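You operate a simulated robot arm through the tools that you are given. There is no shell and no other tool. Be economical: measure what you need, move in short steps, check, and stop when the job is done.

You are at the controls of a simulated two-armed robot. One attempt, no reset.

## Task
Pick up the carton marked slings with one hand, pass it to the other hand and put it on the bench marked press. Put the foil cap on the bench with the blue edge away on the shelf under the rod table. Fetch the copper gasket with the blue grip and set it on the bench marked wash. Put the yellow cap on the blue cover. Take the bag marked blank and put it on the bench with the blue edge. Put the blank with the grey grip in the carton marked kit. Any order will do. Set down upright: carton marked slings, blank with the grey grip.
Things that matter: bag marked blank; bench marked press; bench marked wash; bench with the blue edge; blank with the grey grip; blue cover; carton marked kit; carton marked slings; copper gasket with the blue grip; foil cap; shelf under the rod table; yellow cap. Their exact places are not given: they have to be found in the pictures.

Only the result counts: the job must be done as asked and must still hold three seconds after the hand-in. Knocking over, shifting, dropping, spilling or breaking anything else fails it. A push-on lid holds only when it is set on centred and level and pressed home; a screw cap is set on level and turned clockwise until tight.

## Robot
Two 7-joint arms with fingered hands on one trunk, on a base that drives. Base frame: it is fixed to the floor where the robot stands at the start and does not move with it; the origin is under the middle of the robot, x ahead of it, y to its left, z up; the surface under the hand at the start is at about z = 0.88. Units: m, degrees, N and s.
The left shoulder is at the start at [0.049, 0.182, 1.223], the right one opposite. With the tool pointing down near the work surface each hand reaches from about 0.38 to 0.8 m from the robot's upright axis, wherever it stands, measured 20 degrees to its own side. Places, roughly: bag marked blank [0.75, 2.25, 1]; bench marked press [-1.5, 0.3, 0.8]; bench marked wash [0.7, -0.6, 0.9]; bench with the blue edge [-1.4, 4, 0.8]; blank with the grey grip (5x5x8 cm) [0.7, 3.4, 0.9]; blue cover (11x11x2 cm) [0.8, 5.6, 0.9]; carton marked kit [0.5, 2.75, 1]; carton marked slings [0.5, -0.25, 1]; copper gasket with the blue grip (14x8x3 cm) [0.9, 1, 0.9]; foil cap (8x7x3 cm) [-1.4, 4.1, 0.8]; shelf under the rod table [2.6, 0.5, 0.5]; yellow cap (7x7x2 cm) [0.4, 1.6, 0.9]. Payload 3.8 kg a hand.
The TCP of each hand is the grasp point between the finger pads, 0.03 m short of the fingertips. In the tool frame z runs along the fingers and y along their closing line. The gripper opens to 0.104 m. The gripper's body begins 0.035 m behind the TCP. The gripper is a hand of 4 fingers: y runs from the thumb to the fingers, the wrist lies at [-0.017, -0.104, -0.178] in the tool frame, and closing takes about 1.5 s.
Orientation is told as [roll, pitch, yaw] about the base's x, y, z axes, in that order, counted from this pose: with the fingers straight down and the wrist toward the robot, the tool's x, y and z point along [0, 1, 0], [1, 0, 0] and [0, 0, -1] of the base frame.

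## Interface
- The arms move only by the tool step_arm. It takes "left_targets", "right_targets" or both (then of equal length, played together; a hand with none holds still); each is a list of rows, each a list of 7 numbers: the shift along the tool's x, y, z in units of 300 mm (1.0 is 300 mm), then the turn, a rotation vector about the tool's x, y, z in units of 120 degrees (1.0 is 120 degrees), then the finger opening in m, from 0 to 0.104. In form: [[tx, ty, tz, rx, ry, rz, gripper], ...]. A call has 1 to 20 rows; each row is the pose to reach, as a shift and turn from the pose commanded when the call began, along the tool's axes at that moment. A call with a number of a shift or a turn outside -1 to 1 is refused whole. Each row takes 0.2 s and may step no farther than 0.05 m and 8.6 degrees from the row before; otherwise, or with a gripper value out of range, the whole call is refused. Where a pose cannot be reached the arm comes as near as it can. A force on the tool above 40 N (or 10 N above the force at the start of the call, whichever is more), or a blocked arm, ends the call early, and 0.2 s more pass. The fingers move at their own pace (about 0.072 m/s each) and stop on an object; they squeeze with about 30 N. The grip force told is the motor's: it shows also when the fingers shut on nothing. Time passes only in rows, and 0.2 s behind the last, so rows that repeat a pose let the fingers close. It gives the time, the measured TCP pose, the force on the tool (base axes), the opening and the grip force at its end, in the units of the frame above (readings bear some noise), with the torque about the TCP (base axes, N m) and any sound that the robot's microphone picked up.
- Cameras (640 x 400 px; columns grow to the right, rows downward): "scene" is now at [0.1271, -0.031, 1.3939]; the picture's right is [-0.37, -0.93, 0.00], its down [-0.60, 0.24, -0.77] and it looks along [0.71, -0.28, -0.64] (base axes); focal length 260 px, centre (320, 200). "left" rides on the left gripper at [-0.066, -0.09, -0.126] in its tool frame; the picture's right is [-0.78, -0.30, 0.56], its down [0.57, -0.70, 0.42] and it looks along [0.27, 0.65, 0.71] (tool axes); focal length 275 px, centre (320, 200). "right" rides on the right gripper at [0.066, -0.09, -0.126] in its tool frame; the picture's right is [-0.78, 0.30, -0.56], its down [-0.57, -0.70, 0.43] and it looks along [-0.26, 0.65, 0.71] (tool axes); focal length 275 px, centre (320, 200).
- camera(camera): a new picture of that camera. No time passes.
- raise_lower(by): slides the trunk up (or, below 0, down) by that many m; the arms and the scene camera ride with it, the base frame stays. It gives what a move gives, with no picture.
- steer(legs): drives the robot by 1 to 6 legs, each [ahead, left, turn to the left] in m, m and degrees, along the robot's own axes; the way and the turn of a leg run together, so that a leg with both is an arc; at most 1.5 m and 180 degrees a leg. The arms and the cameras ride along, it lands a little off, and it stops where it bumps. It gives what a move gives.
- hand_shape(shape, hand): the hand has 4 fingers and takes this shape, open, in about a second: jaw (thumb against the fingers, like two jaws); tri (thumb and two fingers); tip (a fingertip pinch); poke (one finger out to press); point (the index stretched); flat (the hand flat); cup (the hand cupped); fist (a fist). The gripper value then closes the fingers along that shape, each until it touches; the sizes above hold for jaw. It gives what a move gives, with no picture.
- aim_head(pan, tilt): turns the head with the scene camera to pan (to the left, within 86 degrees either way) and tilt (down, from -29 to 69), counted from straight ahead of the robot. It gives what a move gives.
- locate(camera, pixels): for up to 12 pixels [column, row] of the newest picture of that camera ("zoom" is the newest enlarged one), the place [x, y, z] in the base frame of the surface seen there, good to about 0.002 m. No time passes.
- enlarge(camera, box): a new picture of the part [left, top, right, bottom] of that camera's present view, enlarged. No time passes.
- hand_in(): hands the job in; it is judged then, once.

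Work in short steps. Measure before you move; look again where a grasp or a placing could have gone wrong, and mend it. You have 131 turns and 154 pictures in all, those below and enlarged ones among them. Open the grippers and draw the arms clear of the work before you hand the job in, unless the task says otherwise; then end with one line.

The tools are called as a command line: name --argument value ..., lists and objects as JSON in quotes. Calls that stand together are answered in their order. step_arm: Moves the arms, as the interface text tells. Its arguments: {"type":"object","properties":{"left_targets":{"type":"array","items":{"type":"array","items":{"type":"number"}}},"right_targets":{"type":"array","items":{"type":"array","items":{"type":"number"}}}},"required":[]} The other tools are called the same way: raise_lower (by) slides the trunk up or down; hand_shape (shape, hand) gives the hand a shape; steer (legs) drives the base; aim_head (pan, tilt) turns the head that bears the scene camera; camera (camera) takes a picture; locate (camera, pixels) gives the place of the surface under pixels of a picture; enlarge (camera, box) takes an enlarged picture of a part of a camera's view; hand_in () hands the job in.

At the start:

```text
time_s: 0.0
left_eef_pos: [0.5169, -0.0054, 1.2099]
left_tcp_rot: [0.1, 0.0, -0.1]
left_force: [-0.7, 0.7, -0.4]
left_moment: [-0.01, -0.01, -0.01]
left_opening: 0.1038
left_gripper_force: 0.0
left_shape: jaw
right_eef_pos: [0.4274, -0.349, 1.2104]
right_tcp_rot: [0.0, 0.1, 0.1]
right_force: [-0.4, -0.3, 0.2]
right_moment: [-0.04, 0.01, -0.01]
right_opening: 0.1035
right_gripper_force: 0.1
right_shape: jaw
trunk travel left (down, up): [-0.375, 0.381]
robot x, y, heading: [-0.001, 0.0038, 0.1]
head pan, tilt: [-21.7, 40.0]
```

scene: 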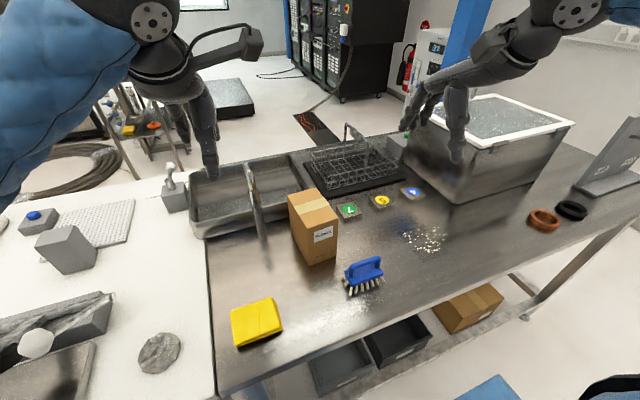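
right: 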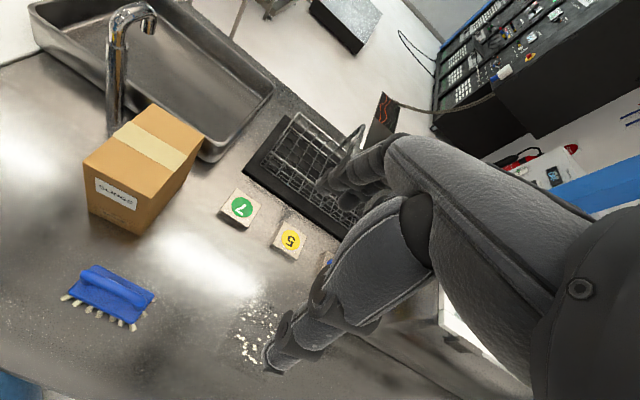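
left: 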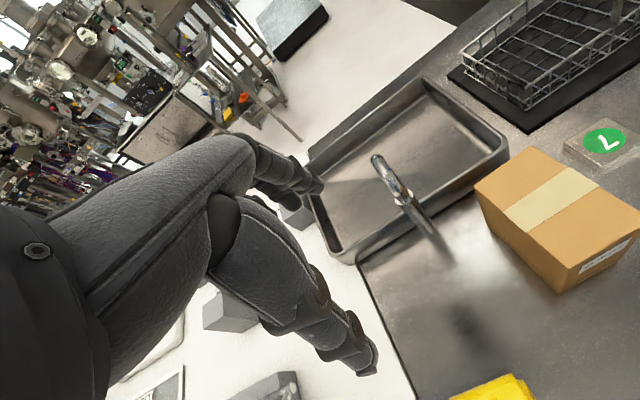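

The scene picture shows the slings carton at about (315,225). I measure its corners and the bench around it.

locate --camera "scene" --pixels '[[290, 200], [312, 190], [336, 214], [306, 225], [311, 264], [335, 258], [323, 235], [380, 200], [412, 193], [349, 211], [290, 280], [430, 270]]'

aim_head --pan 60 --tilt 30

camera --camera "scene"

```text
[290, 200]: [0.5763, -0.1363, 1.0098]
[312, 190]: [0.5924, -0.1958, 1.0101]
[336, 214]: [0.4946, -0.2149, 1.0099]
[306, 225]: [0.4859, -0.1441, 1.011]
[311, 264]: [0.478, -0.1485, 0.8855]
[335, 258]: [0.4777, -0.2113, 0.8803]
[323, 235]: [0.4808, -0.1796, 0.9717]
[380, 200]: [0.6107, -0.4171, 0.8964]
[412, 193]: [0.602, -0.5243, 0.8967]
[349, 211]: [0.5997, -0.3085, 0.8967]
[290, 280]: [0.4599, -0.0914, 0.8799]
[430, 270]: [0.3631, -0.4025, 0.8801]
```

```text
time_s: 1.6
left_eef_pos: [0.518, -0.0049, 1.2108]
left_tcp_rot: [0.0, 0.0, 0.0]
left_force: [0.6, -0.1, -1.4]
left_moment: [-0.01, -0.03, 0.04]
left_opening: 0.1038
left_gripper_force: 0.0
left_shape: jaw
right_eef_pos: [0.4271, -0.348, 1.2107]
right_tcp_rot: [-0.1, 0.1, 0.1]
right_force: [-0.1, 0.1, -0.3]
right_moment: [0.02, 0.0, -0.02]
right_opening: 0.1037
right_gripper_force: 0.0
right_shape: jaw
trunk travel left (down, up): [-0.375, 0.381]
robot x, y, heading: [0.0012, 0.0012, -0.3]
head pan, tilt: [60.0, 30.0]
```

```text
150 pictures are left
```

scene: 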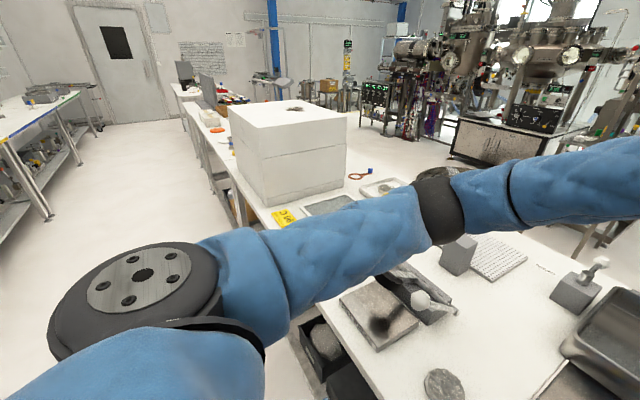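

The head is away from the carton; its yaw is about +7°. I aim back and enlarge it to measure exactly.

aim_head --pan -18 --tilt 45

enlarge --camera "scene" --box '[200, 100, 440, 250]'

```text
time_s: 3.1
left_eef_pos: [0.5174, -0.0048, 1.2113]
left_tcp_rot: [0.0, -0.1, 0.0]
left_force: [-0.1, 0.0, 0.2]
left_moment: [-0.02, -0.03, -0.01]
left_opening: 0.1039
left_gripper_force: 0.1
left_shape: jaw
right_eef_pos: [0.4259, -0.3487, 1.2103]
right_tcp_rot: [-0.1, 0.2, 0.1]
right_force: [-0.5, -0.5, 0.8]
right_moment: [0.02, 0.0, 0.0]
right_opening: 0.1038
right_gripper_force: 0.0
right_shape: jaw
trunk travel left (down, up): [-0.375, 0.381]
robot x, y, heading: [0.0006, 0.003, 0.1]
head pan, tilt: [-18.0, 45.0]
```

```text
2.67 times, centred on (320, 175) of scene
```

zoom: 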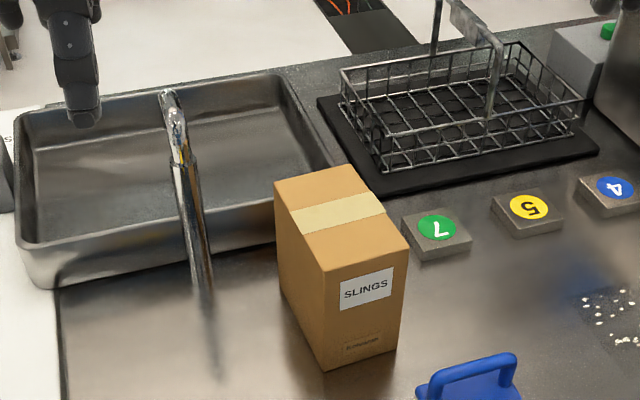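

The carton's top corners are at (275,182), (347,166), (408,247), (324,270) in this zoom; I measure them and the obstacles nearby.

locate --camera "zoom" --pixels '[[279, 185], [346, 169], [404, 246], [326, 267], [324, 366], [396, 346], [202, 270], [169, 96], [412, 215], [437, 230], [300, 225], [460, 380]]'

```text
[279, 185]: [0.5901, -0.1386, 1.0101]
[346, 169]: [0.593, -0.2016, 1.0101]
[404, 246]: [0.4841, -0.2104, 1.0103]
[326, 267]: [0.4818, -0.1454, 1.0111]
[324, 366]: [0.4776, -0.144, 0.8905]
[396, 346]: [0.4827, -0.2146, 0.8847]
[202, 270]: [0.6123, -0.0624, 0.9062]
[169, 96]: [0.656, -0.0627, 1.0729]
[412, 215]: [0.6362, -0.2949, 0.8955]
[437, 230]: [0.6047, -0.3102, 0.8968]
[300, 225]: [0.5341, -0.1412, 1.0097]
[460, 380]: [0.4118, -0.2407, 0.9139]
```

The box is 0.115 x 0.07 x 0.13 at (0.537,-0.175), yaw about +4°, with the faucet at y=-0.06. I turn the right hand to close along y above the carton and move the left hand aside.

step_arm --right_targets '[[0.048, 0.036, 0.025, 0, 0, -0.065, 0.104], [0.097, 0.072, 0.05, 0, 0, -0.13, 0.104], [0.145, 0.108, 0.075, 0, 0, -0.196, 0.104], [0.193, 0.143, 0.1, 0, 0, -0.261, 0.104], [0.242, 0.179, 0.125, 0, 0, -0.326, 0.104], [0.29, 0.215, 0.15, 0, 0, -0.391, 0.104], [0.338, 0.251, 0.175, 0, 0, -0.457, 0.104], [0.387, 0.287, 0.2, 0, 0, -0.522, 0.104], [0.435, 0.323, 0.225, 0, 0, -0.587, 0.104], [0.483, 0.358, 0.25, 0, 0, -0.652, 0.104], [0.532, 0.394, 0.275, 0, 0, -0.718, 0.104], [0.58, 0.43, 0.3, 0, 0, -0.783, 0.104], [0.58, 0.43, 0.3, 0, 0, -0.783, 0.104]]' --left_targets '[[0.08, 0, 0, 0, 0, 0, 0.104], [0.16, 0, 0, 0, 0, 0, 0.104], [0.24, 0, 0, 0, 0, 0, 0.104], [0.32, 0, 0, 0, 0, 0, 0.104], [0.4, 0, 0, 0, 0, 0, 0.104], [0.48, 0, 0, 0, 0, 0, 0.104], [0.55, 0, 0, 0, 0, 0, 0.104], [0.6, 0, 0, 0, 0, 0, 0.104], [0.6, 0, 0, 0, 0, 0, 0.104], [0.6, 0, 0, 0, 0, 0, 0.104], [0.6, 0, 0, 0, 0, 0, 0.104], [0.6, 0, 0, 0, 0, 0, 0.104], [0.6, 0, 0, 0, 0, 0, 0.104]]'

camera --camera "scene"

```text
time_s: 5.9
left_eef_pos: [0.5162, 0.1747, 1.2119]
left_tcp_rot: [0.0, 0.0, -0.1]
left_force: [0.4, 0.1, 0.7]
left_moment: [0.01, -0.02, 0.0]
left_opening: 0.1039
left_gripper_force: 0.0
left_shape: jaw
right_eef_pos: [0.5548, -0.1742, 1.1207]
right_tcp_rot: [0.1, -0.1, 94.0]
right_force: [0.0, 0.1, -0.6]
right_moment: [-0.02, 0.02, 0.02]
right_opening: 0.1037
right_gripper_force: 0.2
right_shape: jaw
trunk travel left (down, up): [-0.375, 0.381]
robot x, y, heading: [-0.0019, -0.0002, 0.0]
head pan, tilt: [-18.0, 45.0]
```

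```text
148 pictures are left
```

scene: 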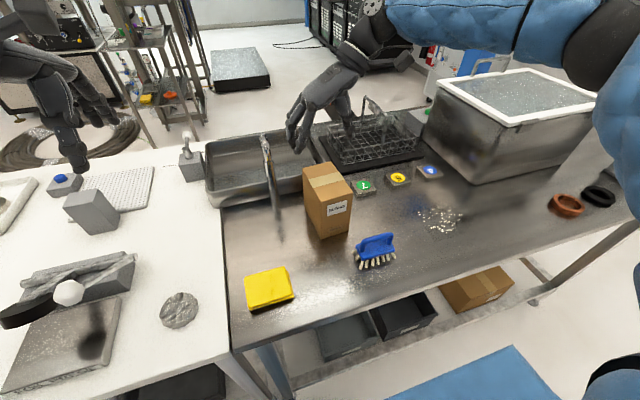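

The pose is as wanted above the carton (327,200). I descend to z≈0.995.

step_arm --right_targets '[[0, 0, 0.1, 0, 0, 0, 0.104], [0, 0, 0.2, 0, 0, 0, 0.104], [0, 0, 0.28, 0, 0, 0, 0.104], [0, 0, 0.34, 0, 0, 0, 0.104], [0, 0, 0.39, 0, 0, 0, 0.104], [0, 0, 0.42, 0, 0, 0, 0.104], [0, 0, 0.42, 0, 0, 0, 0.104]]'

enlarge --camera "scene" --box '[200, 80, 440, 230]'

camera --camera "right"

```text
time_s: 7.5
left_eef_pos: [0.5173, 0.1754, 1.2104]
left_tcp_rot: [0.0, 0.0, 0.1]
left_force: [-0.3, -0.4, -0.8]
left_moment: [0.0, 0.01, -0.01]
left_opening: 0.1035
left_gripper_force: 0.1
left_shape: jaw
right_eef_pos: [0.5428, -0.1801, 1.0036]
right_tcp_rot: [0.0, -0.1, 93.9]
right_force: [1.3, 2.1, 2.5]
right_moment: [0.08, 0.06, -0.1]
right_opening: 0.1037
right_gripper_force: 0.0
right_shape: jaw
right hand out of reach, approached as far as the arm can: row 4, 5, 6, 7
trunk travel left (down, up): [-0.375, 0.381]
robot x, y, heading: [0.0012, 0.0002, 0.1]
head pan, tilt: [-18.0, 45.0]
```

```text
2.67 times, centred on (320, 155) of scene
```

zoom: 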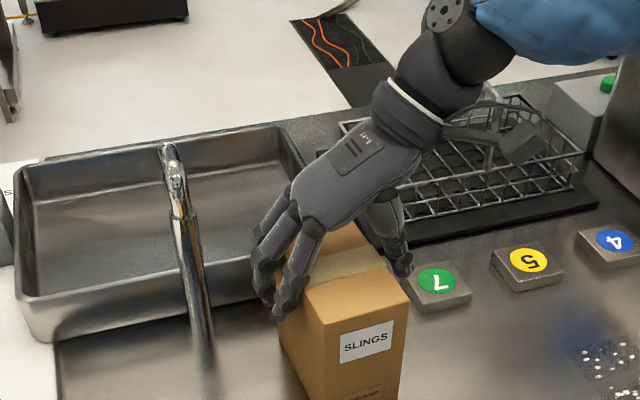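

```text
146 pictures are left
```

right: 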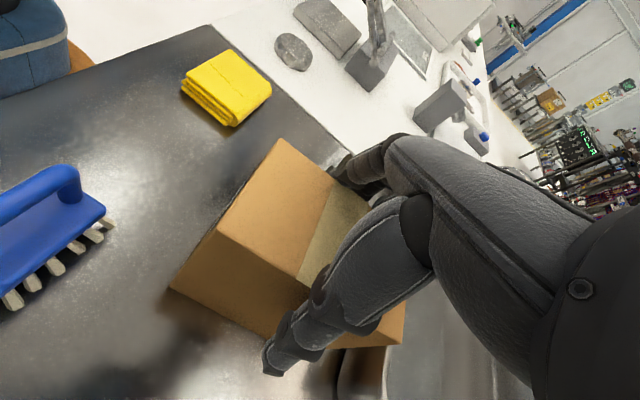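

The fingers straddle the carton with tips at z≈0.974. I close and then look at the force.

step_arm --right_targets '[[0, 0, 0, 0, 0, 0, 0.05], [0, 0, 0, 0, 0, 0, 0.05], [0, 0, 0, 0, 0, 0, 0.05], [0, 0, 0, 0, 0, 0, 0.05], [0, 0, 0, 0, 0, 0, 0.05], [0, 0, 0, 0, 0, 0, 0.05], [0, 0, 0, 0, 0, 0, 0.05], [0, 0, 0, 0, 0, 0, 0.05]]'

```text
time_s: 9.3
left_eef_pos: [0.518, 0.1755, 1.2094]
left_tcp_rot: [-0.1, 0.1, 0.0]
left_force: [0.1, -0.2, 0.3]
left_moment: [-0.05, 0.0, 0.02]
left_opening: 0.1037
left_gripper_force: 0.1
left_shape: jaw
right_eef_pos: [0.542, -0.1793, 1.0015]
right_tcp_rot: [-0.1, -0.1, 94.0]
right_force: [0.1, -1.2, -0.5]
right_moment: [-0.01, 0.03, 0.0]
right_opening: 0.0691
right_gripper_force: 29.8
right_shape: jaw
trunk travel left (down, up): [-0.375, 0.381]
robot x, y, heading: [0.0022, 0.0007, -0.1]
head pan, tilt: [-18.0, 45.0]
```

Gripped (0.069 m, 29.8 N). I lift straight by 0.12 m while the left hand turns to fingers-forward, then raise the trunk for a clear hand-over.

step_arm --right_targets '[[0, 0, -0.05, 0, 0, 0, 0.05], [0, 0, -0.1, 0, 0, 0, 0.05], [0, 0, -0.16, 0, 0, 0, 0.05], [0, 0, -0.22, 0, 0, 0, 0.05], [0, 0, -0.28, 0, 0, 0, 0.05], [0, 0, -0.34, 0, 0, 0, 0.05], [0, 0, -0.4, 0, 0, 0, 0.05], [0, 0, -0.4, 0, 0, 0, 0.05]]'

raise_lower --by 0.15

step_arm --left_targets '[[0, -0.023, 0, -0.028, 0.028, 0.048, 0.104], [0, -0.046, 0, -0.056, 0.056, 0.096, 0.104], [0, -0.07, 0, -0.083, 0.083, 0.145, 0.104], [0, -0.093, 0, -0.111, 0.111, 0.193, 0.104], [0, -0.116, 0, -0.139, 0.139, 0.241, 0.104], [0, -0.14, 0, -0.167, 0.167, 0.289, 0.104], [0, -0.163, 0, -0.195, 0.195, 0.338, 0.104], [0, -0.186, 0, -0.222, 0.222, 0.386, 0.104], [0, -0.21, 0, -0.25, 0.25, 0.434, 0.104], [0, -0.233, 0, -0.278, 0.278, 0.482, 0.104], [0, -0.256, 0, -0.306, 0.306, 0.53, 0.104], [0, -0.28, 0, -0.333, 0.333, 0.579, 0.104], [0, -0.3, 0, -0.361, 0.361, 0.627, 0.104], [0, -0.32, 0, -0.389, 0.389, 0.675, 0.104], [0, -0.32, 0, -0.389, 0.389, 0.675, 0.104]]'

camera --camera "scene"

```text
time_s: 11.1
left_eef_pos: [0.5167, 0.1755, 1.2111]
left_tcp_rot: [0.0, 0.1, 0.1]
left_force: [0.1, 0.7, 0.1]
left_moment: [0.01, 0.0, -0.02]
left_opening: 0.1038
left_gripper_force: 0.1
left_shape: jaw
right_eef_pos: [0.5449, -0.1814, 1.1237]
right_tcp_rot: [0.1, 0.0, 93.9]
right_force: [0.6, -1.3, -4.0]
right_moment: [-0.01, 0.03, -0.02]
right_opening: 0.0691
right_gripper_force: 30.1
right_shape: jaw
trunk travel left (down, up): [-0.375, 0.381]
robot x, y, heading: [-0.0003, 0.0003, 0.0]
head pan, tilt: [-18.0, 45.0]
```

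```text
time_s: 12.8
left_eef_pos: [0.5167, 0.176, 1.3604]
left_tcp_rot: [0.0, 0.0, 0.0]
left_force: [0.8, -0.2, -1.5]
left_moment: [0.01, 0.03, 0.0]
left_opening: 0.1038
left_gripper_force: 0.0
left_shape: jaw
right_eef_pos: [0.5439, -0.182, 1.2729]
right_tcp_rot: [0.2, 0.0, 94.0]
right_force: [-0.1, -0.1, -3.5]
right_moment: [-0.04, -0.02, 0.02]
right_opening: 0.0689
right_gripper_force: 29.9
right_shape: jaw
trunk travel left (down, up): [-0.525, 0.231]
robot x, y, heading: [-0.0033, 0.0006, -0.0]
head pan, tilt: [-18.0, 45.0]
```

```text
time_s: 16.0
left_eef_pos: [0.4224, 0.1746, 1.3608]
left_tcp_rot: [59.9, 0.0, -90.1]
left_force: [-0.5, 0.3, 1.0]
left_moment: [0.0, -0.01, -0.01]
left_opening: 0.1035
left_gripper_force: 0.0
left_shape: jaw
right_eef_pos: [0.5429, -0.1823, 1.2736]
right_tcp_rot: [0.1, 0.0, 94.1]
right_force: [0.4, -0.3, -2.8]
right_moment: [-0.04, -0.02, 0.0]
right_opening: 0.0688
right_gripper_force: 30.1
right_shape: jaw
trunk travel left (down, up): [-0.525, 0.231]
robot x, y, heading: [-0.0022, 0.0027, -0.0]
head pan, tilt: [-18.0, 45.0]
```

```text
145 pictures are left
```

scene: 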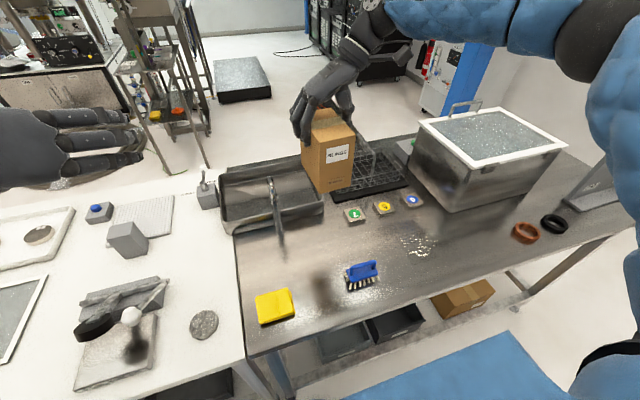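

The carton hangs upright in the right hand, and the left hand points forward and down. I bring the left hand level with the near face, still short of the carton.

step_arm --left_targets '[[-0.044, 0.106, 0.014, 0.004, 0, -0.002, 0.104], [-0.088, 0.212, 0.027, 0.007, 0, -0.004, 0.104], [-0.131, 0.319, 0.041, 0.011, 0, -0.006, 0.104], [-0.175, 0.425, 0.055, 0.015, 0, -0.008, 0.104], [-0.219, 0.531, 0.068, 0.018, 0, -0.01, 0.104], [-0.263, 0.637, 0.082, 0.022, 0, -0.013, 0.104], [-0.306, 0.744, 0.095, 0.025, 0, -0.015, 0.104], [-0.35, 0.85, 0.109, 0.029, 0, -0.017, 0.104], [-0.35, 0.85, 0.109, 0.029, 0, -0.017, 0.104]]'

camera --camera "scene"

```text
time_s: 18.0
left_eef_pos: [0.3954, -0.0799, 1.2543]
left_tcp_rot: [59.9, 0.0, -85.9]
left_force: [1.0, -0.4, 1.4]
left_moment: [-0.03, 0.0, 0.0]
left_opening: 0.1034
left_gripper_force: 0.0
left_shape: jaw
right_eef_pos: [0.5432, -0.1806, 1.2727]
right_tcp_rot: [0.0, -0.1, 93.9]
right_force: [-0.7, -0.3, -3.6]
right_moment: [-0.02, -0.01, 0.0]
right_opening: 0.069
right_gripper_force: 29.9
right_shape: jaw
trunk travel left (down, up): [-0.525, 0.231]
robot x, y, heading: [0.0003, -0.0004, -0.3]
head pan, tilt: [-18.0, 45.0]
```

```text
144 pictures are left
```

scene: 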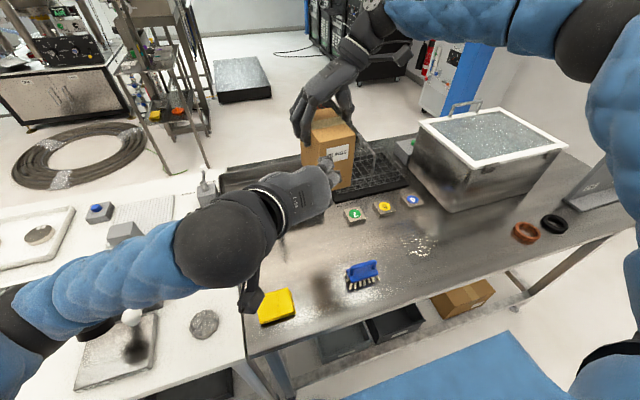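

The left hand is reachable there. I slide it in line with the carton in y and check before approaching.

step_arm --left_targets '[[0, 0.09, 0, 0, 0, 0, 0.104], [0, 0.18, 0, 0, 0, 0, 0.104], [0, 0.27, 0, 0, 0, 0, 0.104], [0, 0.357, 0, 0, 0, 0, 0.104], [0, 0.357, 0, 0, 0, 0, 0.104]]'

enlarge --camera "scene" --box '[200, 80, 440, 230]'

camera --camera "left"

```text
time_s: 19.2
left_eef_pos: [0.4046, -0.1887, 1.254]
left_tcp_rot: [59.9, 0.0, -86.0]
left_force: [-0.1, 0.0, 0.0]
left_moment: [-0.02, 0.01, 0.0]
left_opening: 0.1033
left_gripper_force: 0.1
left_shape: jaw
right_eef_pos: [0.5444, -0.1823, 1.2736]
right_tcp_rot: [0.1, 0.0, 93.9]
right_force: [0.0, -0.6, -2.9]
right_moment: [-0.03, 0.02, -0.02]
right_opening: 0.069
right_gripper_force: 30.0
right_shape: jaw
trunk travel left (down, up): [-0.525, 0.231]
robot x, y, heading: [0.0017, 0.0002, -0.1]
head pan, tilt: [-18.0, 45.0]
```

```text
2.67 times, centred on (320, 155) of scene
```

zoom: 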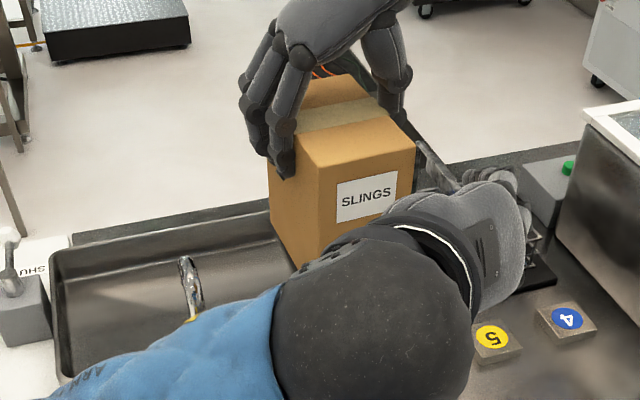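

```text
142 pictures are left
```

left: 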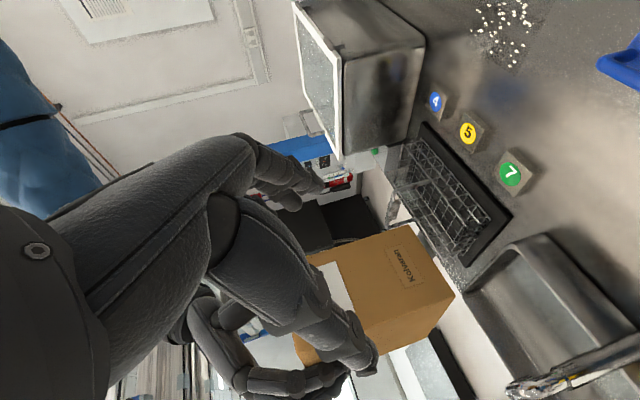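

I verify the near face position before closing in: near-top corners at about (316,178) and (413,146), label at (366,196).

locate --camera "zoom" --pixels '[[320, 182], [410, 149], [366, 196], [345, 230], [300, 255], [450, 180]]'

locate --camera "left" --pixels '[[340, 340], [300, 345], [270, 160], [440, 290], [400, 270], [310, 190]]'

```text
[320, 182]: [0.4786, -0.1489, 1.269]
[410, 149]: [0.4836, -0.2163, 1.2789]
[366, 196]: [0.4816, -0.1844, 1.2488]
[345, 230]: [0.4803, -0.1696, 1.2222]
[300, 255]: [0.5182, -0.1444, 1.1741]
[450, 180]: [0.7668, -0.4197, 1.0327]
```

```text
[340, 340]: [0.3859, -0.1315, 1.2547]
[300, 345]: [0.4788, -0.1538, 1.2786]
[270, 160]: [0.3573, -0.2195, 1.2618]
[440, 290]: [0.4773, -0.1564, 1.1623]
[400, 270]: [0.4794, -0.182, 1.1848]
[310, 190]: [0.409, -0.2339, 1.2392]
```

Near face at x=0.48, centred at y≈-0.182; the left fingers (y≈-0.132 and -0.234) straddle it. I approach 0.095 m along the tool.

step_arm --left_targets '[[0, 0, 0.08, 0, 0, 0, 0.104], [0, 0, 0.16, 0, 0, 0, 0.104], [0, 0, 0.22, 0, 0, 0, 0.104], [0, 0, 0.27, 0, 0, 0, 0.104], [0, 0, 0.317, 0, 0, 0, 0.104], [0, 0, 0.317, 0, 0, 0, 0.104]]'

camera --camera "left"

enlarge --camera "scene" --box '[200, 80, 440, 230]'

```text
time_s: 20.6
left_eef_pos: [0.4858, -0.1803, 1.2071]
left_tcp_rot: [59.9, 0.1, -86.0]
left_force: [-0.8, -0.2, -0.4]
left_moment: [-0.01, -0.03, -0.07]
left_opening: 0.1036
left_gripper_force: 0.0
left_shape: jaw
right_eef_pos: [0.5434, -0.1821, 1.2729]
right_tcp_rot: [0.0, -0.1, 94.1]
right_force: [2.0, 0.3, -3.6]
right_moment: [0.06, -0.06, 0.02]
right_opening: 0.0689
right_gripper_force: 29.9
right_shape: jaw
trunk travel left (down, up): [-0.525, 0.231]
robot x, y, heading: [-0.0017, 0.0032, 0.0]
head pan, tilt: [-18.0, 45.0]
```

```text
141 pictures are left
```

left: 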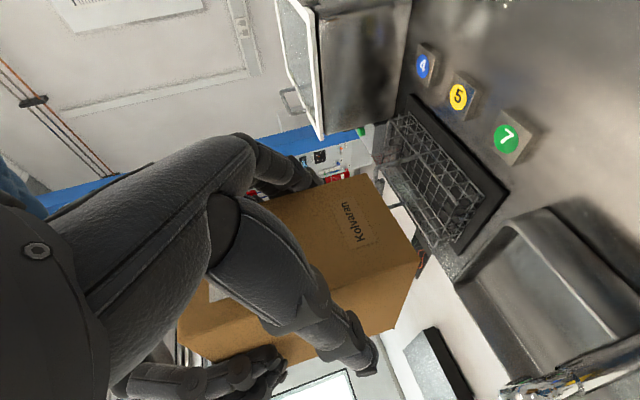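

```text
2.67 times, centred on (320, 155) of scene
```

zoom: 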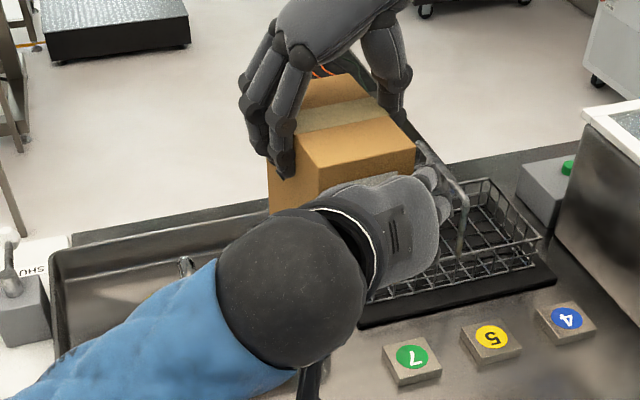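

The left fingers straddle the near end below the right fingers. I close the left hand.

step_arm --left_targets '[[0, 0, 0, 0, 0, 0, 0.05], [0, 0, 0, 0, 0, 0, 0.05], [0, 0, 0, 0, 0, 0, 0.05], [0, 0, 0, 0, 0, 0, 0.05], [0, 0, 0, 0, 0, 0, 0.05], [0, 0, 0, 0, 0, 0, 0.05], [0, 0, 0, 0, 0, 0, 0.05], [0, 0, 0, 0, 0, 0, 0.05]]'

```text
time_s: 22.4
left_eef_pos: [0.4866, -0.181, 1.2066]
left_tcp_rot: [59.9, 0.0, -86.0]
left_force: [-1.1, -6.5, 0.1]
left_moment: [0.08, 0.02, -0.27]
left_opening: 0.0693
left_gripper_force: 30.2
left_shape: jaw
right_eef_pos: [0.5424, -0.1825, 1.274]
right_tcp_rot: [0.0, -0.1, 93.9]
right_force: [1.5, 7.1, -1.6]
right_moment: [0.36, -0.01, -0.11]
right_opening: 0.0692
right_gripper_force: 30.1
right_shape: jaw
trunk travel left (down, up): [-0.525, 0.231]
robot x, y, heading: [-0.0003, -0.0043, 0.0]
head pan, tilt: [-18.0, 45.0]
```

Both hands hold it (0.069 m, 30 N each). I open the right hand and lift it away upward.

step_arm --right_targets '[[0, 0, 0, 0, 0, 0, 0.104], [0, 0, 0, 0, 0, 0, 0.104], [0, 0, 0, 0, 0, 0, 0.104], [0, 0, 0, 0, 0, 0, 0.104], [0, 0, -0.04, 0, 0, 0, 0.104], [0, 0, -0.1, 0, 0, 0, 0.104], [0, 0, -0.2, 0, 0, 0, 0.104], [0, 0, -0.3, 0, 0, 0, 0.104], [0, -0.12, -0.34, 0, 0, 0, 0.104], [0, -0.26, -0.34, 0, 0, 0, 0.104], [0, -0.4, -0.34, 0, 0, 0, 0.104], [0, -0.4, -0.34, 0, 0, 0, 0.104]]'

camera --camera "scene"

```text
time_s: 25.0
left_eef_pos: [0.4858, -0.1806, 1.2071]
left_tcp_rot: [59.9, 0.1, -86.0]
left_force: [-0.1, 0.4, -0.2]
left_moment: [-0.02, 0.18, -0.02]
left_opening: 0.0695
left_gripper_force: 30.0
left_shape: jaw
right_eef_pos: [0.5501, -0.302, 1.3749]
right_tcp_rot: [0.0, -0.1, 94.0]
right_force: [0.0, 1.0, 0.1]
right_moment: [-0.05, -0.02, 0.02]
right_opening: 0.1037
right_gripper_force: 0.0
right_shape: jaw
right hand out of reach, approached as far as the arm can: row 8
trunk travel left (down, up): [-0.525, 0.231]
robot x, y, heading: [0.0014, -0.001, -0.0]
head pan, tilt: [-18.0, 45.0]
```

```text
139 pictures are left
```

scene: 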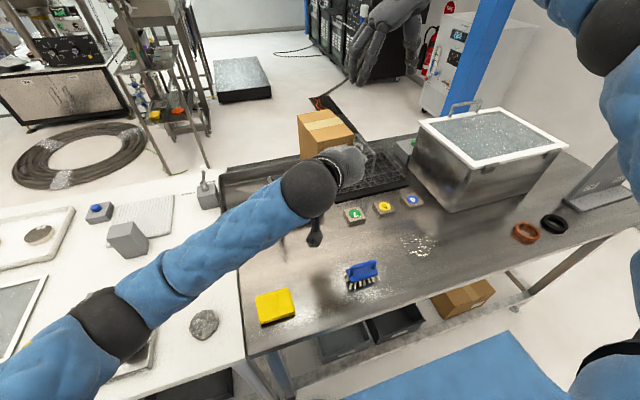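

The left hand alone holds the carton now. I back off from the bench and turn around to see the press bench.

steer --legs '[[-0.35, 0, 0], [0, 0, 90], [0, 0, 80]]'

aim_head --pan 0 --tilt 35

camera --camera "scene"

```text
time_s: 34.5
left_eef_pos: [-0.7945, 0.2775, 1.2069]
left_tcp_rot: [59.9, 0.0, 81.9]
left_force: [-0.2, -0.4, -0.1]
left_moment: [-0.05, -0.18, 0.0]
left_opening: 0.0689
left_gripper_force: 30.2
left_shape: jaw
right_eef_pos: [-0.8313, 0.4088, 1.3765]
right_tcp_rot: [0.0, -0.2, -97.9]
right_force: [0.0, -0.9, 0.8]
right_moment: [-0.03, 0.0, 0.0]
right_opening: 0.1038
right_gripper_force: 0.1
right_shape: jaw
trunk travel left (down, up): [-0.525, 0.231]
robot x, y, heading: [-0.358, -0.0032, 167.7]
head pan, tilt: [-18.0, 45.0]
```

```text
time_s: 35.3
left_eef_pos: [-0.7946, 0.2787, 1.2063]
left_tcp_rot: [59.8, 0.0, 81.9]
left_force: [0.3, -0.3, 0.4]
left_moment: [-0.01, -0.2, -0.01]
left_opening: 0.069
left_gripper_force: 29.8
left_shape: jaw
right_eef_pos: [-0.8304, 0.4093, 1.3752]
right_tcp_rot: [0.1, -0.2, -98.1]
right_force: [0.5, -0.3, -0.4]
right_moment: [-0.01, 0.02, -0.03]
right_opening: 0.1039
right_gripper_force: 0.0
right_shape: jaw
trunk travel left (down, up): [-0.525, 0.231]
robot x, y, heading: [-0.3554, -0.0023, 167.8]
head pan, tilt: [0.0, 35.0]
```

```text
138 pictures are left
```

scene: 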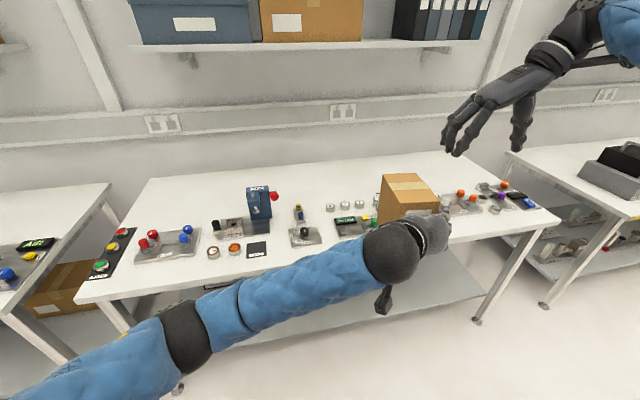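

A bench with several items is ahead; its mark must be confirmed. I enlarge the tabletop.

enlarge --camera "scene" --box '[80, 150, 360, 325]'

enlarge --camera "scene" --box '[300, 150, 580, 325]'

locate --camera "scene" --pixels '[[170, 275], [230, 278], [257, 249], [340, 175], [325, 225], [82, 297], [560, 218], [152, 180], [280, 265], [120, 285], [200, 285], [213, 258]]'

```text
2.29 times, centred on (220, 238) of scene
```

zoom: 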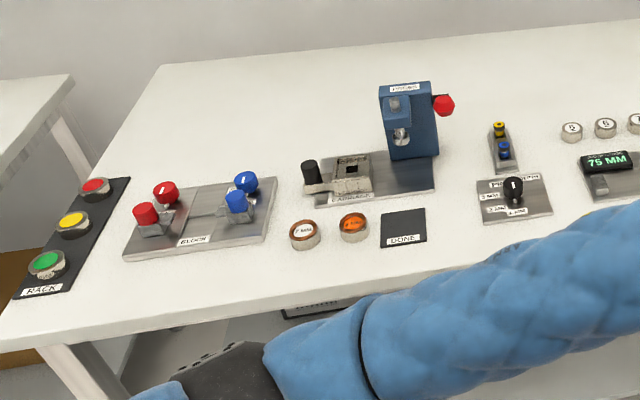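

```text
2.29 times, centred on (440, 238) of scene
```

zoom: 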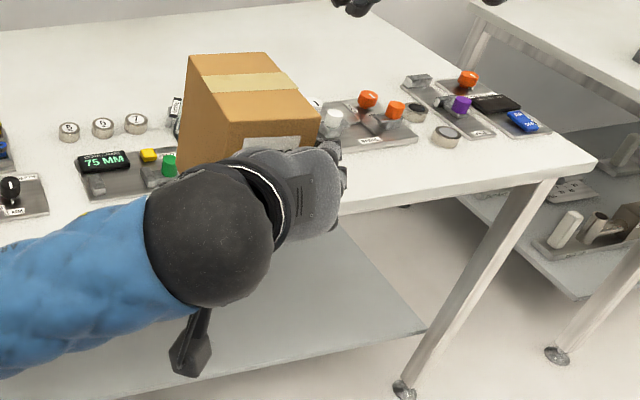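

```text
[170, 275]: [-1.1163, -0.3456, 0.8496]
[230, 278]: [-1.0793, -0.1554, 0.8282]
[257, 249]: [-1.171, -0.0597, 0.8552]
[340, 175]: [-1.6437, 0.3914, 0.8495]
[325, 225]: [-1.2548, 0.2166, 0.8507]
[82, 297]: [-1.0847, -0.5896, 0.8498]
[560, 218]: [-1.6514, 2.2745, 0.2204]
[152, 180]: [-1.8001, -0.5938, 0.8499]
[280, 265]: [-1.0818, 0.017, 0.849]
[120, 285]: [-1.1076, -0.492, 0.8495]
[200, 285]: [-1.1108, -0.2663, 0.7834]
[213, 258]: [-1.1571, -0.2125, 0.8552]
```

This is the press bench (press device, centre about (-1.45,0.3), top z=0.85). I use the right-hand camera to see free space around its middle.

camera --camera "right"

camera --camera "left"

```text
135 pictures are left
```

right: 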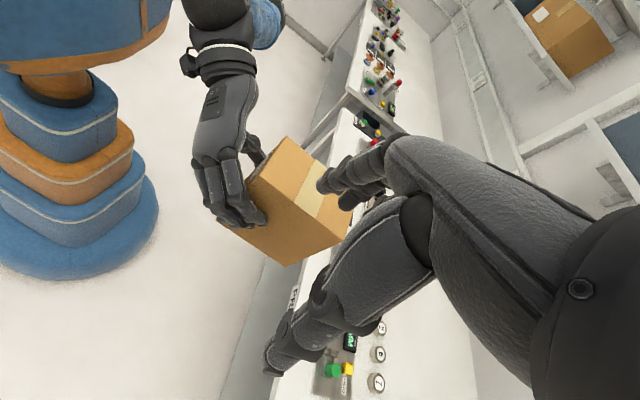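

```text
134 pictures are left
```

left: 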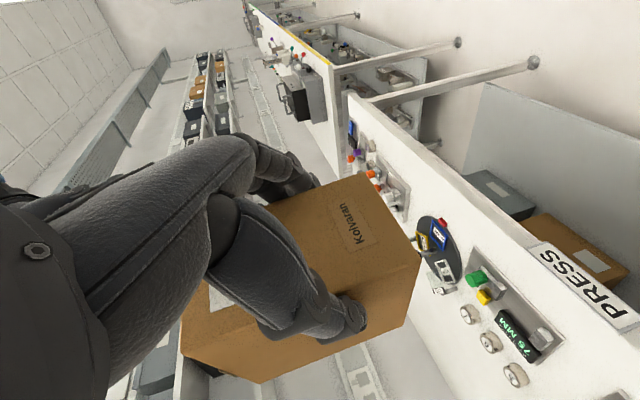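

The PRESS mark is on this bench's front. I measure free back space at (450,350), (430,380) and item positions.

locate --camera "left" --pixels '[[440, 350], [430, 390], [400, 350], [467, 312], [490, 341], [515, 374], [440, 290], [480, 290], [545, 335], [380, 205], [530, 310], [420, 225]]'

locate --camera "scene" --pixels '[[300, 240], [333, 240], [298, 213], [330, 207], [345, 207], [360, 205], [310, 190], [280, 190], [225, 240], [470, 195], [440, 205], [370, 180]]'

```text
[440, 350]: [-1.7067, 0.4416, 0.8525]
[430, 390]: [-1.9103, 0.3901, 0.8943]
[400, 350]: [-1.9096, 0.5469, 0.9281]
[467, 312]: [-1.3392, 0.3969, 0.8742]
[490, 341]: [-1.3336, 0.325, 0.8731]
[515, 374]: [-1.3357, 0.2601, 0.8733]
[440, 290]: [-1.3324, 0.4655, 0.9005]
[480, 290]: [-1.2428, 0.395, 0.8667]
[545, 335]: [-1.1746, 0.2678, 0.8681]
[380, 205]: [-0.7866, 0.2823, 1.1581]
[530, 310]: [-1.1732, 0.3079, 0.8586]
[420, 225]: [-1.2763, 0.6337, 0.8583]
```

```text
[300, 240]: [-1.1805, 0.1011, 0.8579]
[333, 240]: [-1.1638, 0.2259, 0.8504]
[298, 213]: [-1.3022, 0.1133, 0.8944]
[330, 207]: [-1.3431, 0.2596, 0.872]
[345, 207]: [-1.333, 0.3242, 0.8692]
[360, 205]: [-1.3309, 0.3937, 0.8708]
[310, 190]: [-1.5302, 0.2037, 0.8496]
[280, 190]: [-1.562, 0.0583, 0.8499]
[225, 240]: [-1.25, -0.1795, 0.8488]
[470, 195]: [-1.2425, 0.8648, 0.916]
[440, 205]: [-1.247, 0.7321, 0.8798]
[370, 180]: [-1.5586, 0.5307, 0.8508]
```

The strip x<-1.4 behind the fixtures is free. I'll set the carton at about (-1.5,0.5) with the hand turned 45° so its wrist stays over free surface; first square up and drive nearer.

steer --legs '[[0, 0, 12.2], [0.2, -0.41, 0]]'

step_arm --left_targets '[[0.047, -0.056, 0.082, -0.046, 0, 0.027, 0.05], [0.094, -0.111, 0.164, -0.093, 0, 0.054, 0.05], [0.141, -0.167, 0.246, -0.139, 0, 0.08, 0.05], [0.189, -0.223, 0.328, -0.186, 0, 0.107, 0.05], [0.236, -0.279, 0.41, -0.232, 0, 0.134, 0.05], [0.283, -0.334, 0.492, -0.279, 0, 0.161, 0.05], [0.33, -0.39, 0.574, -0.325, 0, 0.1875, 0.05], [0.33, -0.39, 0.574, -0.325, 0, 0.1875, 0.05]]'

camera --camera "scene"

```text
time_s: 38.9
left_eef_pos: [-1.0359, 0.6106, 1.2072]
left_tcp_rot: [59.9, 0.1, 93.3]
left_force: [-0.5, 0.8, -0.3]
left_moment: [0.03, -0.14, -0.03]
left_opening: 0.0689
left_gripper_force: 29.7
left_shape: jaw
right_eef_pos: [-1.0956, 0.732, 1.3764]
right_tcp_rot: [0.0, -0.1, -86.7]
right_force: [0.6, -0.3, 0.2]
right_moment: [-0.02, 0.07, -0.04]
right_opening: 0.1038
right_gripper_force: 0.1
right_shape: jaw
trunk travel left (down, up): [-0.525, 0.231]
robot x, y, heading: [-0.5529, 0.4233, 179.3]
head pan, tilt: [0.0, 35.0]
```

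```text
time_s: 40.6
left_eef_pos: [-1.2251, 0.4818, 1.2054]
left_tcp_rot: [59.9, -0.2, 48.1]
left_force: [-0.1, 0.6, -5.0]
left_moment: [-0.08, -0.18, -0.02]
left_opening: 0.0688
left_gripper_force: 30.0
left_shape: jaw
left hand out of reach, approached as far as the arm can: row 7, 8
right_eef_pos: [-1.0968, 0.7298, 1.3758]
right_tcp_rot: [0.1, 0.0, -86.7]
right_force: [-0.2, 0.0, 0.7]
right_moment: [0.0, -0.02, -0.01]
right_opening: 0.1037
right_gripper_force: 0.2
right_shape: jaw
trunk travel left (down, up): [-0.525, 0.231]
robot x, y, heading: [-0.5505, 0.4218, 179.2]
head pan, tilt: [0.0, 35.0]
```

```text
133 pictures are left
```

scene: 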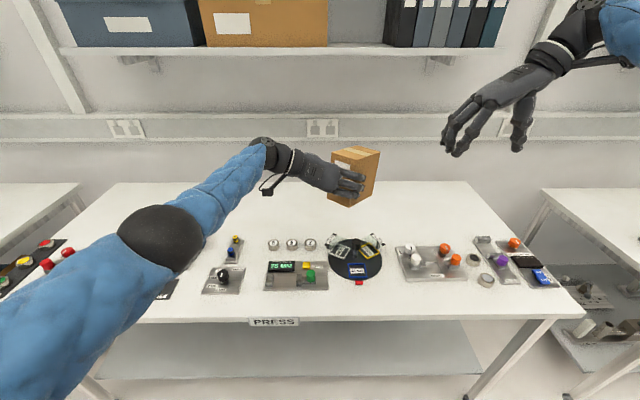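

The carton is held fine and the area behind the fixtures at (380,230) is free. I check how far the base front reaches relative to the bench edge using the right camera.

camera --camera "right"

locate --camera "scene" --pixels '[[330, 250], [358, 238], [385, 245], [320, 322], [400, 318], [290, 245], [350, 220], [400, 220], [310, 238]]'

```text
132 pictures are left
```

right: 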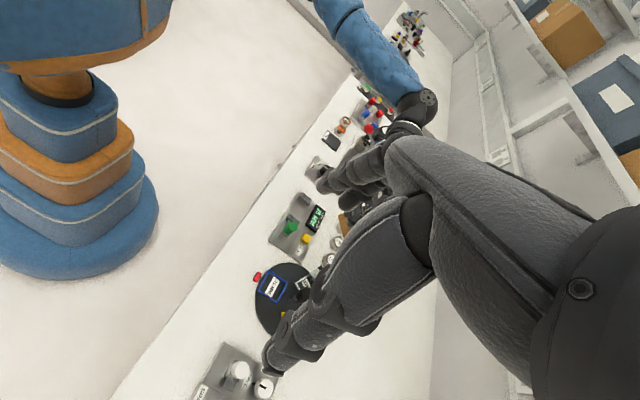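

```text
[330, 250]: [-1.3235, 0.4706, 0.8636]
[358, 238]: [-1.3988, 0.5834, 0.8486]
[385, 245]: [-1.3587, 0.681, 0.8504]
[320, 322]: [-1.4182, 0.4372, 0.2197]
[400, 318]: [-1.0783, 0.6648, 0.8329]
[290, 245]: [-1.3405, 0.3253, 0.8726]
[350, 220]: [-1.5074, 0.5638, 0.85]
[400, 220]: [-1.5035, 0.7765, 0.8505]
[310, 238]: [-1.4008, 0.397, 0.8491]
```

locate --camera "right" --pixels '[[155, 200], [140, 250], [90, 275], [150, 225], [165, 25]]'

```text
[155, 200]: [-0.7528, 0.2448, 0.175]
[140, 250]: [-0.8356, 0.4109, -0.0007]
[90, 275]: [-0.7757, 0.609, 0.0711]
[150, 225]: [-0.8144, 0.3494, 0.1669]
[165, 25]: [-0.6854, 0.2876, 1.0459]
```

Base radius is about 0.28 m, so the axis can go to x≈-0.785 with the bench edge at -1.08. I drive 0.235 ahead, then check the spot.

steer --legs '[[0.23, 0, 0]]'

raise_lower --by -0.2

aim_head --pan 0 --tilt 45

camera --camera "scene"

camera --camera "left"

```text
time_s: 42.4
left_eef_pos: [-1.4608, 0.485, 1.2049]
left_tcp_rot: [59.9, -0.1, 48.2]
left_force: [0.5, 0.2, -3.7]
left_moment: [-0.12, -0.12, -0.02]
left_opening: 0.0686
left_gripper_force: 29.8
left_shape: jaw
right_eef_pos: [-1.3345, 0.7357, 1.3757]
right_tcp_rot: [0.0, 0.0, -86.8]
right_force: [0.6, -0.5, 0.5]
right_moment: [0.0, -0.01, -0.01]
right_opening: 0.1037
right_gripper_force: 0.1
right_shape: jaw
trunk travel left (down, up): [-0.525, 0.231]
robot x, y, heading: [-0.7905, 0.4241, 179.2]
head pan, tilt: [0.0, 35.0]
```

```text
time_s: 44.6
left_eef_pos: [-1.4601, 0.4868, 1.0056]
left_tcp_rot: [59.9, -0.2, 48.2]
left_force: [-0.3, 0.1, -3.4]
left_moment: [-0.12, -0.18, 0.01]
left_opening: 0.0685
left_gripper_force: 30.1
left_shape: jaw
right_eef_pos: [-1.3323, 0.7357, 1.1762]
right_tcp_rot: [0.0, 0.0, -86.8]
right_force: [0.5, 0.6, -0.1]
right_moment: [0.01, 0.05, 0.01]
right_opening: 0.1037
right_gripper_force: 0.1
right_shape: jaw
trunk travel left (down, up): [-0.325, 0.431]
robot x, y, heading: [-0.7896, 0.4241, 179.2]
head pan, tilt: [0.0, 35.0]
```

```text
time_s: 45.3
left_eef_pos: [-1.461, 0.4865, 1.0053]
left_tcp_rot: [59.9, -0.1, 48.2]
left_force: [-0.4, -0.3, -2.3]
left_moment: [-0.15, -0.13, 0.01]
left_opening: 0.0686
left_gripper_force: 30.1
left_shape: jaw
right_eef_pos: [-1.3351, 0.7342, 1.1756]
right_tcp_rot: [0.0, -0.1, -86.9]
right_force: [0.3, 0.1, 0.1]
right_moment: [0.0, 0.0, 0.01]
right_opening: 0.1038
right_gripper_force: 0.1
right_shape: jaw
trunk travel left (down, up): [-0.325, 0.431]
robot x, y, heading: [-0.789, 0.4248, 179.2]
head pan, tilt: [0.0, 45.0]
```

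```text
131 pictures are left
```

scene: 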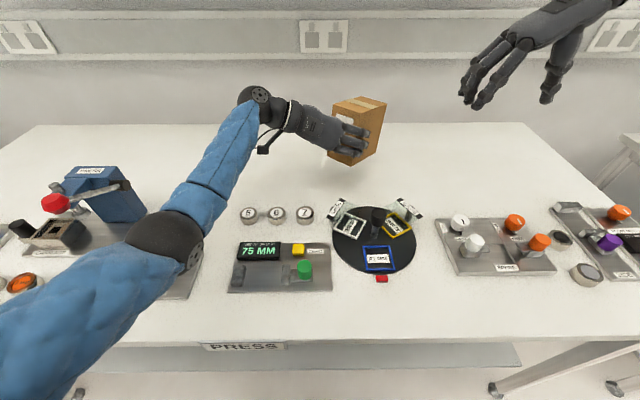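

```text
130 pictures are left
```

left: 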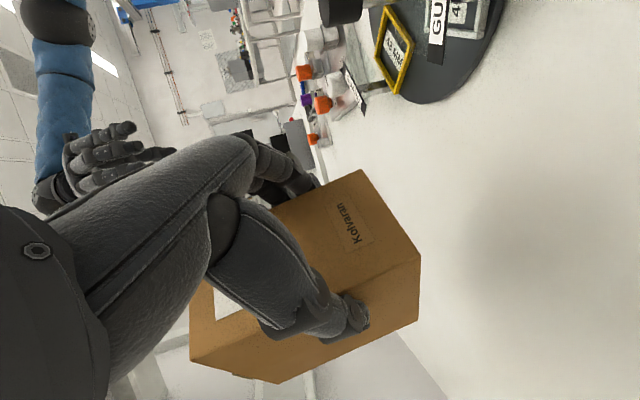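

The zone beneath is clear. I check the elbow's height over the fixtures, (165,240) and (180,262), before descending 0.10 m.

locate --camera "scene" --pixels '[[165, 240], [178, 268], [130, 255], [195, 250], [265, 150], [340, 158], [372, 160], [388, 102], [60, 300]]'

```text
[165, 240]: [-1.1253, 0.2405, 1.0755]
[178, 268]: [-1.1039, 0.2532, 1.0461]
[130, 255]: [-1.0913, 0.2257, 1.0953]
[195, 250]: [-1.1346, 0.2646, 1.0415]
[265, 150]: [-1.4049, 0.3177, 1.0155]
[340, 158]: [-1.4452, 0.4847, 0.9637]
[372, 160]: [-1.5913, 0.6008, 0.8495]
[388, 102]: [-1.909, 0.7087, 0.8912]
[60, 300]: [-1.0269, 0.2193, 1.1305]
```

Elbow bottom is around z≈1.0 so I do part of the descent with the arm: 0.05 m first.

step_arm --left_targets '[[-0.05, 0, 0.028, 0, 0, 0, 0.05], [-0.1, 0, 0.056, 0, 0, 0, 0.05], [-0.144, 0, 0.083, 0, 0, 0, 0.05], [-0.144, 0, 0.083, 0, 0, 0, 0.05]]'

raise_lower --by -0.035

enlarge --camera "scene" --box '[80, 50, 440, 275]'

```text
time_s: 46.3
left_eef_pos: [-1.4603, 0.4853, 0.9565]
left_tcp_rot: [60.0, 0.0, 48.3]
left_force: [-0.3, -0.5, -4.2]
left_moment: [-0.1, -0.14, -0.02]
left_opening: 0.0685
left_gripper_force: 29.9
left_shape: jaw
right_eef_pos: [-1.3326, 0.7362, 1.1764]
right_tcp_rot: [0.0, -0.1, -86.8]
right_force: [0.8, 0.8, 0.4]
right_moment: [0.0, -0.01, 0.01]
right_opening: 0.1039
right_gripper_force: 0.1
right_shape: jaw
trunk travel left (down, up): [-0.325, 0.431]
robot x, y, heading: [-0.7944, 0.4271, 179.2]
head pan, tilt: [0.0, 45.0]
```

```text
time_s: 47.1
left_eef_pos: [-1.4608, 0.4864, 0.9214]
left_tcp_rot: [59.9, -0.2, 48.2]
left_force: [-0.5, -0.7, -1.9]
left_moment: [-0.1, -0.05, 0.0]
left_opening: 0.0686
left_gripper_force: 30.3
left_shape: jaw
right_eef_pos: [-1.3323, 0.7344, 1.1415]
right_tcp_rot: [0.0, 0.0, -86.8]
right_force: [0.3, -0.5, -0.2]
right_moment: [-0.01, -0.02, 0.0]
right_opening: 0.1039
right_gripper_force: 0.1
right_shape: jaw
trunk travel left (down, up): [-0.29, 0.466]
robot x, y, heading: [-0.7863, 0.427, 179.3]
head pan, tilt: [0.0, 45.0]
```

```text
1.78 times, centred on (260, 162) of scene
```

zoom: 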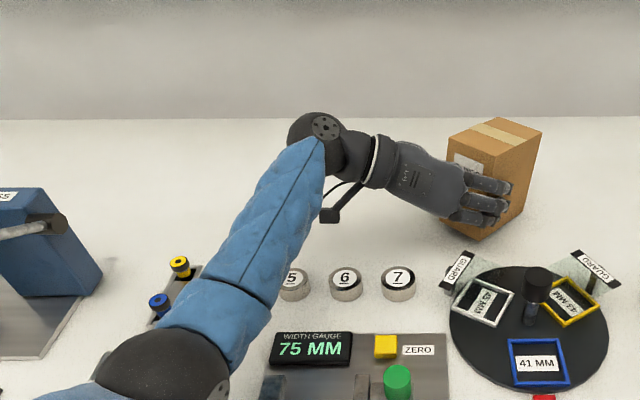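

About 0.017 m to go. I lower in small rows until contact.

step_arm --left_targets '[[-0.012, 0, 0.007, 0, 0, 0, 0.05], [-0.023, 0, 0.013, 0, 0, 0, 0.05], [-0.035, 0, 0.02, 0, 0, 0, 0.05], [-0.043, 0, 0.025, 0, 0, 0, 0.05], [-0.049, 0, 0.028, 0, 0, 0, 0.05], [-0.055, 0, 0.032, 0, 0, 0, 0.05], [-0.06, 0, 0.035, 0, 0, 0, 0.05]]'

```text
time_s: 48.7
left_eef_pos: [-1.4608, 0.4853, 0.9048]
left_tcp_rot: [60.4, -0.1, 48.3]
left_force: [3.0, -5.0, 17.2]
left_moment: [0.57, 0.13, 0.21]
left_opening: 0.0679
left_gripper_force: 29.8
left_shape: jaw
right_eef_pos: [-1.3316, 0.7336, 1.1423]
right_tcp_rot: [-0.1, 0.0, -86.8]
right_force: [1.4, 0.3, 0.2]
right_moment: [0.02, -0.03, 0.01]
right_opening: 0.1039
right_gripper_force: 0.0
right_shape: jaw
trunk travel left (down, up): [-0.29, 0.466]
robot x, y, heading: [-0.7878, 0.4285, 179.1]
head pan, tilt: [0.0, 45.0]
```

Contact (17 N up) at z=0.905. I open the left hand and withdraw along the fingers.

step_arm --left_targets '[[0, 0, 0, 0, 0, 0, 0.104], [0, 0, 0, 0, 0, 0, 0.104], [0, 0, 0, 0, 0, 0, 0.104], [0, 0, 0, 0, 0, 0, 0.104], [0, 0, 0, 0, 0, 0, 0.104], [0, 0, -0.08, 0, 0, 0, 0.104], [0, 0, -0.16, 0, 0, 0, 0.104], [0, 0, -0.26, 0, 0, 0, 0.104], [0, 0, -0.36, 0, 0, 0, 0.104], [0.1, 0, -0.4, 0, 0, 0, 0.104], [0.25, 0, -0.4, 0, 0, 0, 0.104], [0.4, 0, -0.4, 0, 0, 0, 0.104]]'

camera --camera "scene"

```text
time_s: 51.3
left_eef_pos: [-1.4264, 0.4577, 1.0645]
left_tcp_rot: [59.8, -0.1, 48.1]
left_force: [0.7, -1.1, 0.4]
left_moment: [-0.01, 0.0, -0.01]
left_opening: 0.1034
left_gripper_force: 0.0
left_shape: jaw
right_eef_pos: [-1.3323, 0.7359, 1.1409]
right_tcp_rot: [0.0, -0.1, -86.8]
right_force: [0.7, 0.8, 0.1]
right_moment: [0.01, 0.05, -0.03]
right_opening: 0.1037
right_gripper_force: 0.1
right_shape: jaw
trunk travel left (down, up): [-0.29, 0.466]
robot x, y, heading: [-0.7907, 0.4263, 179.1]
head pan, tilt: [0.0, 45.0]
```

```text
128 pictures are left
```

scene: 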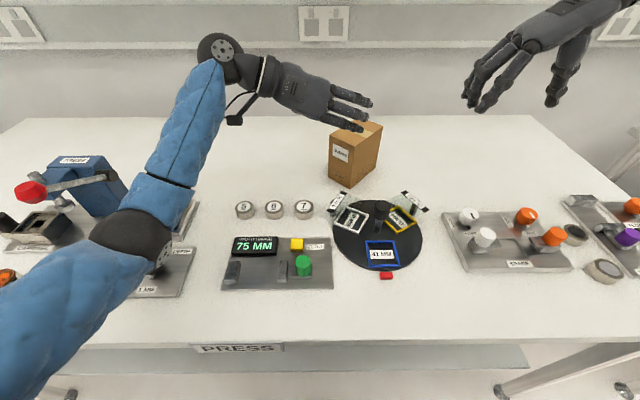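

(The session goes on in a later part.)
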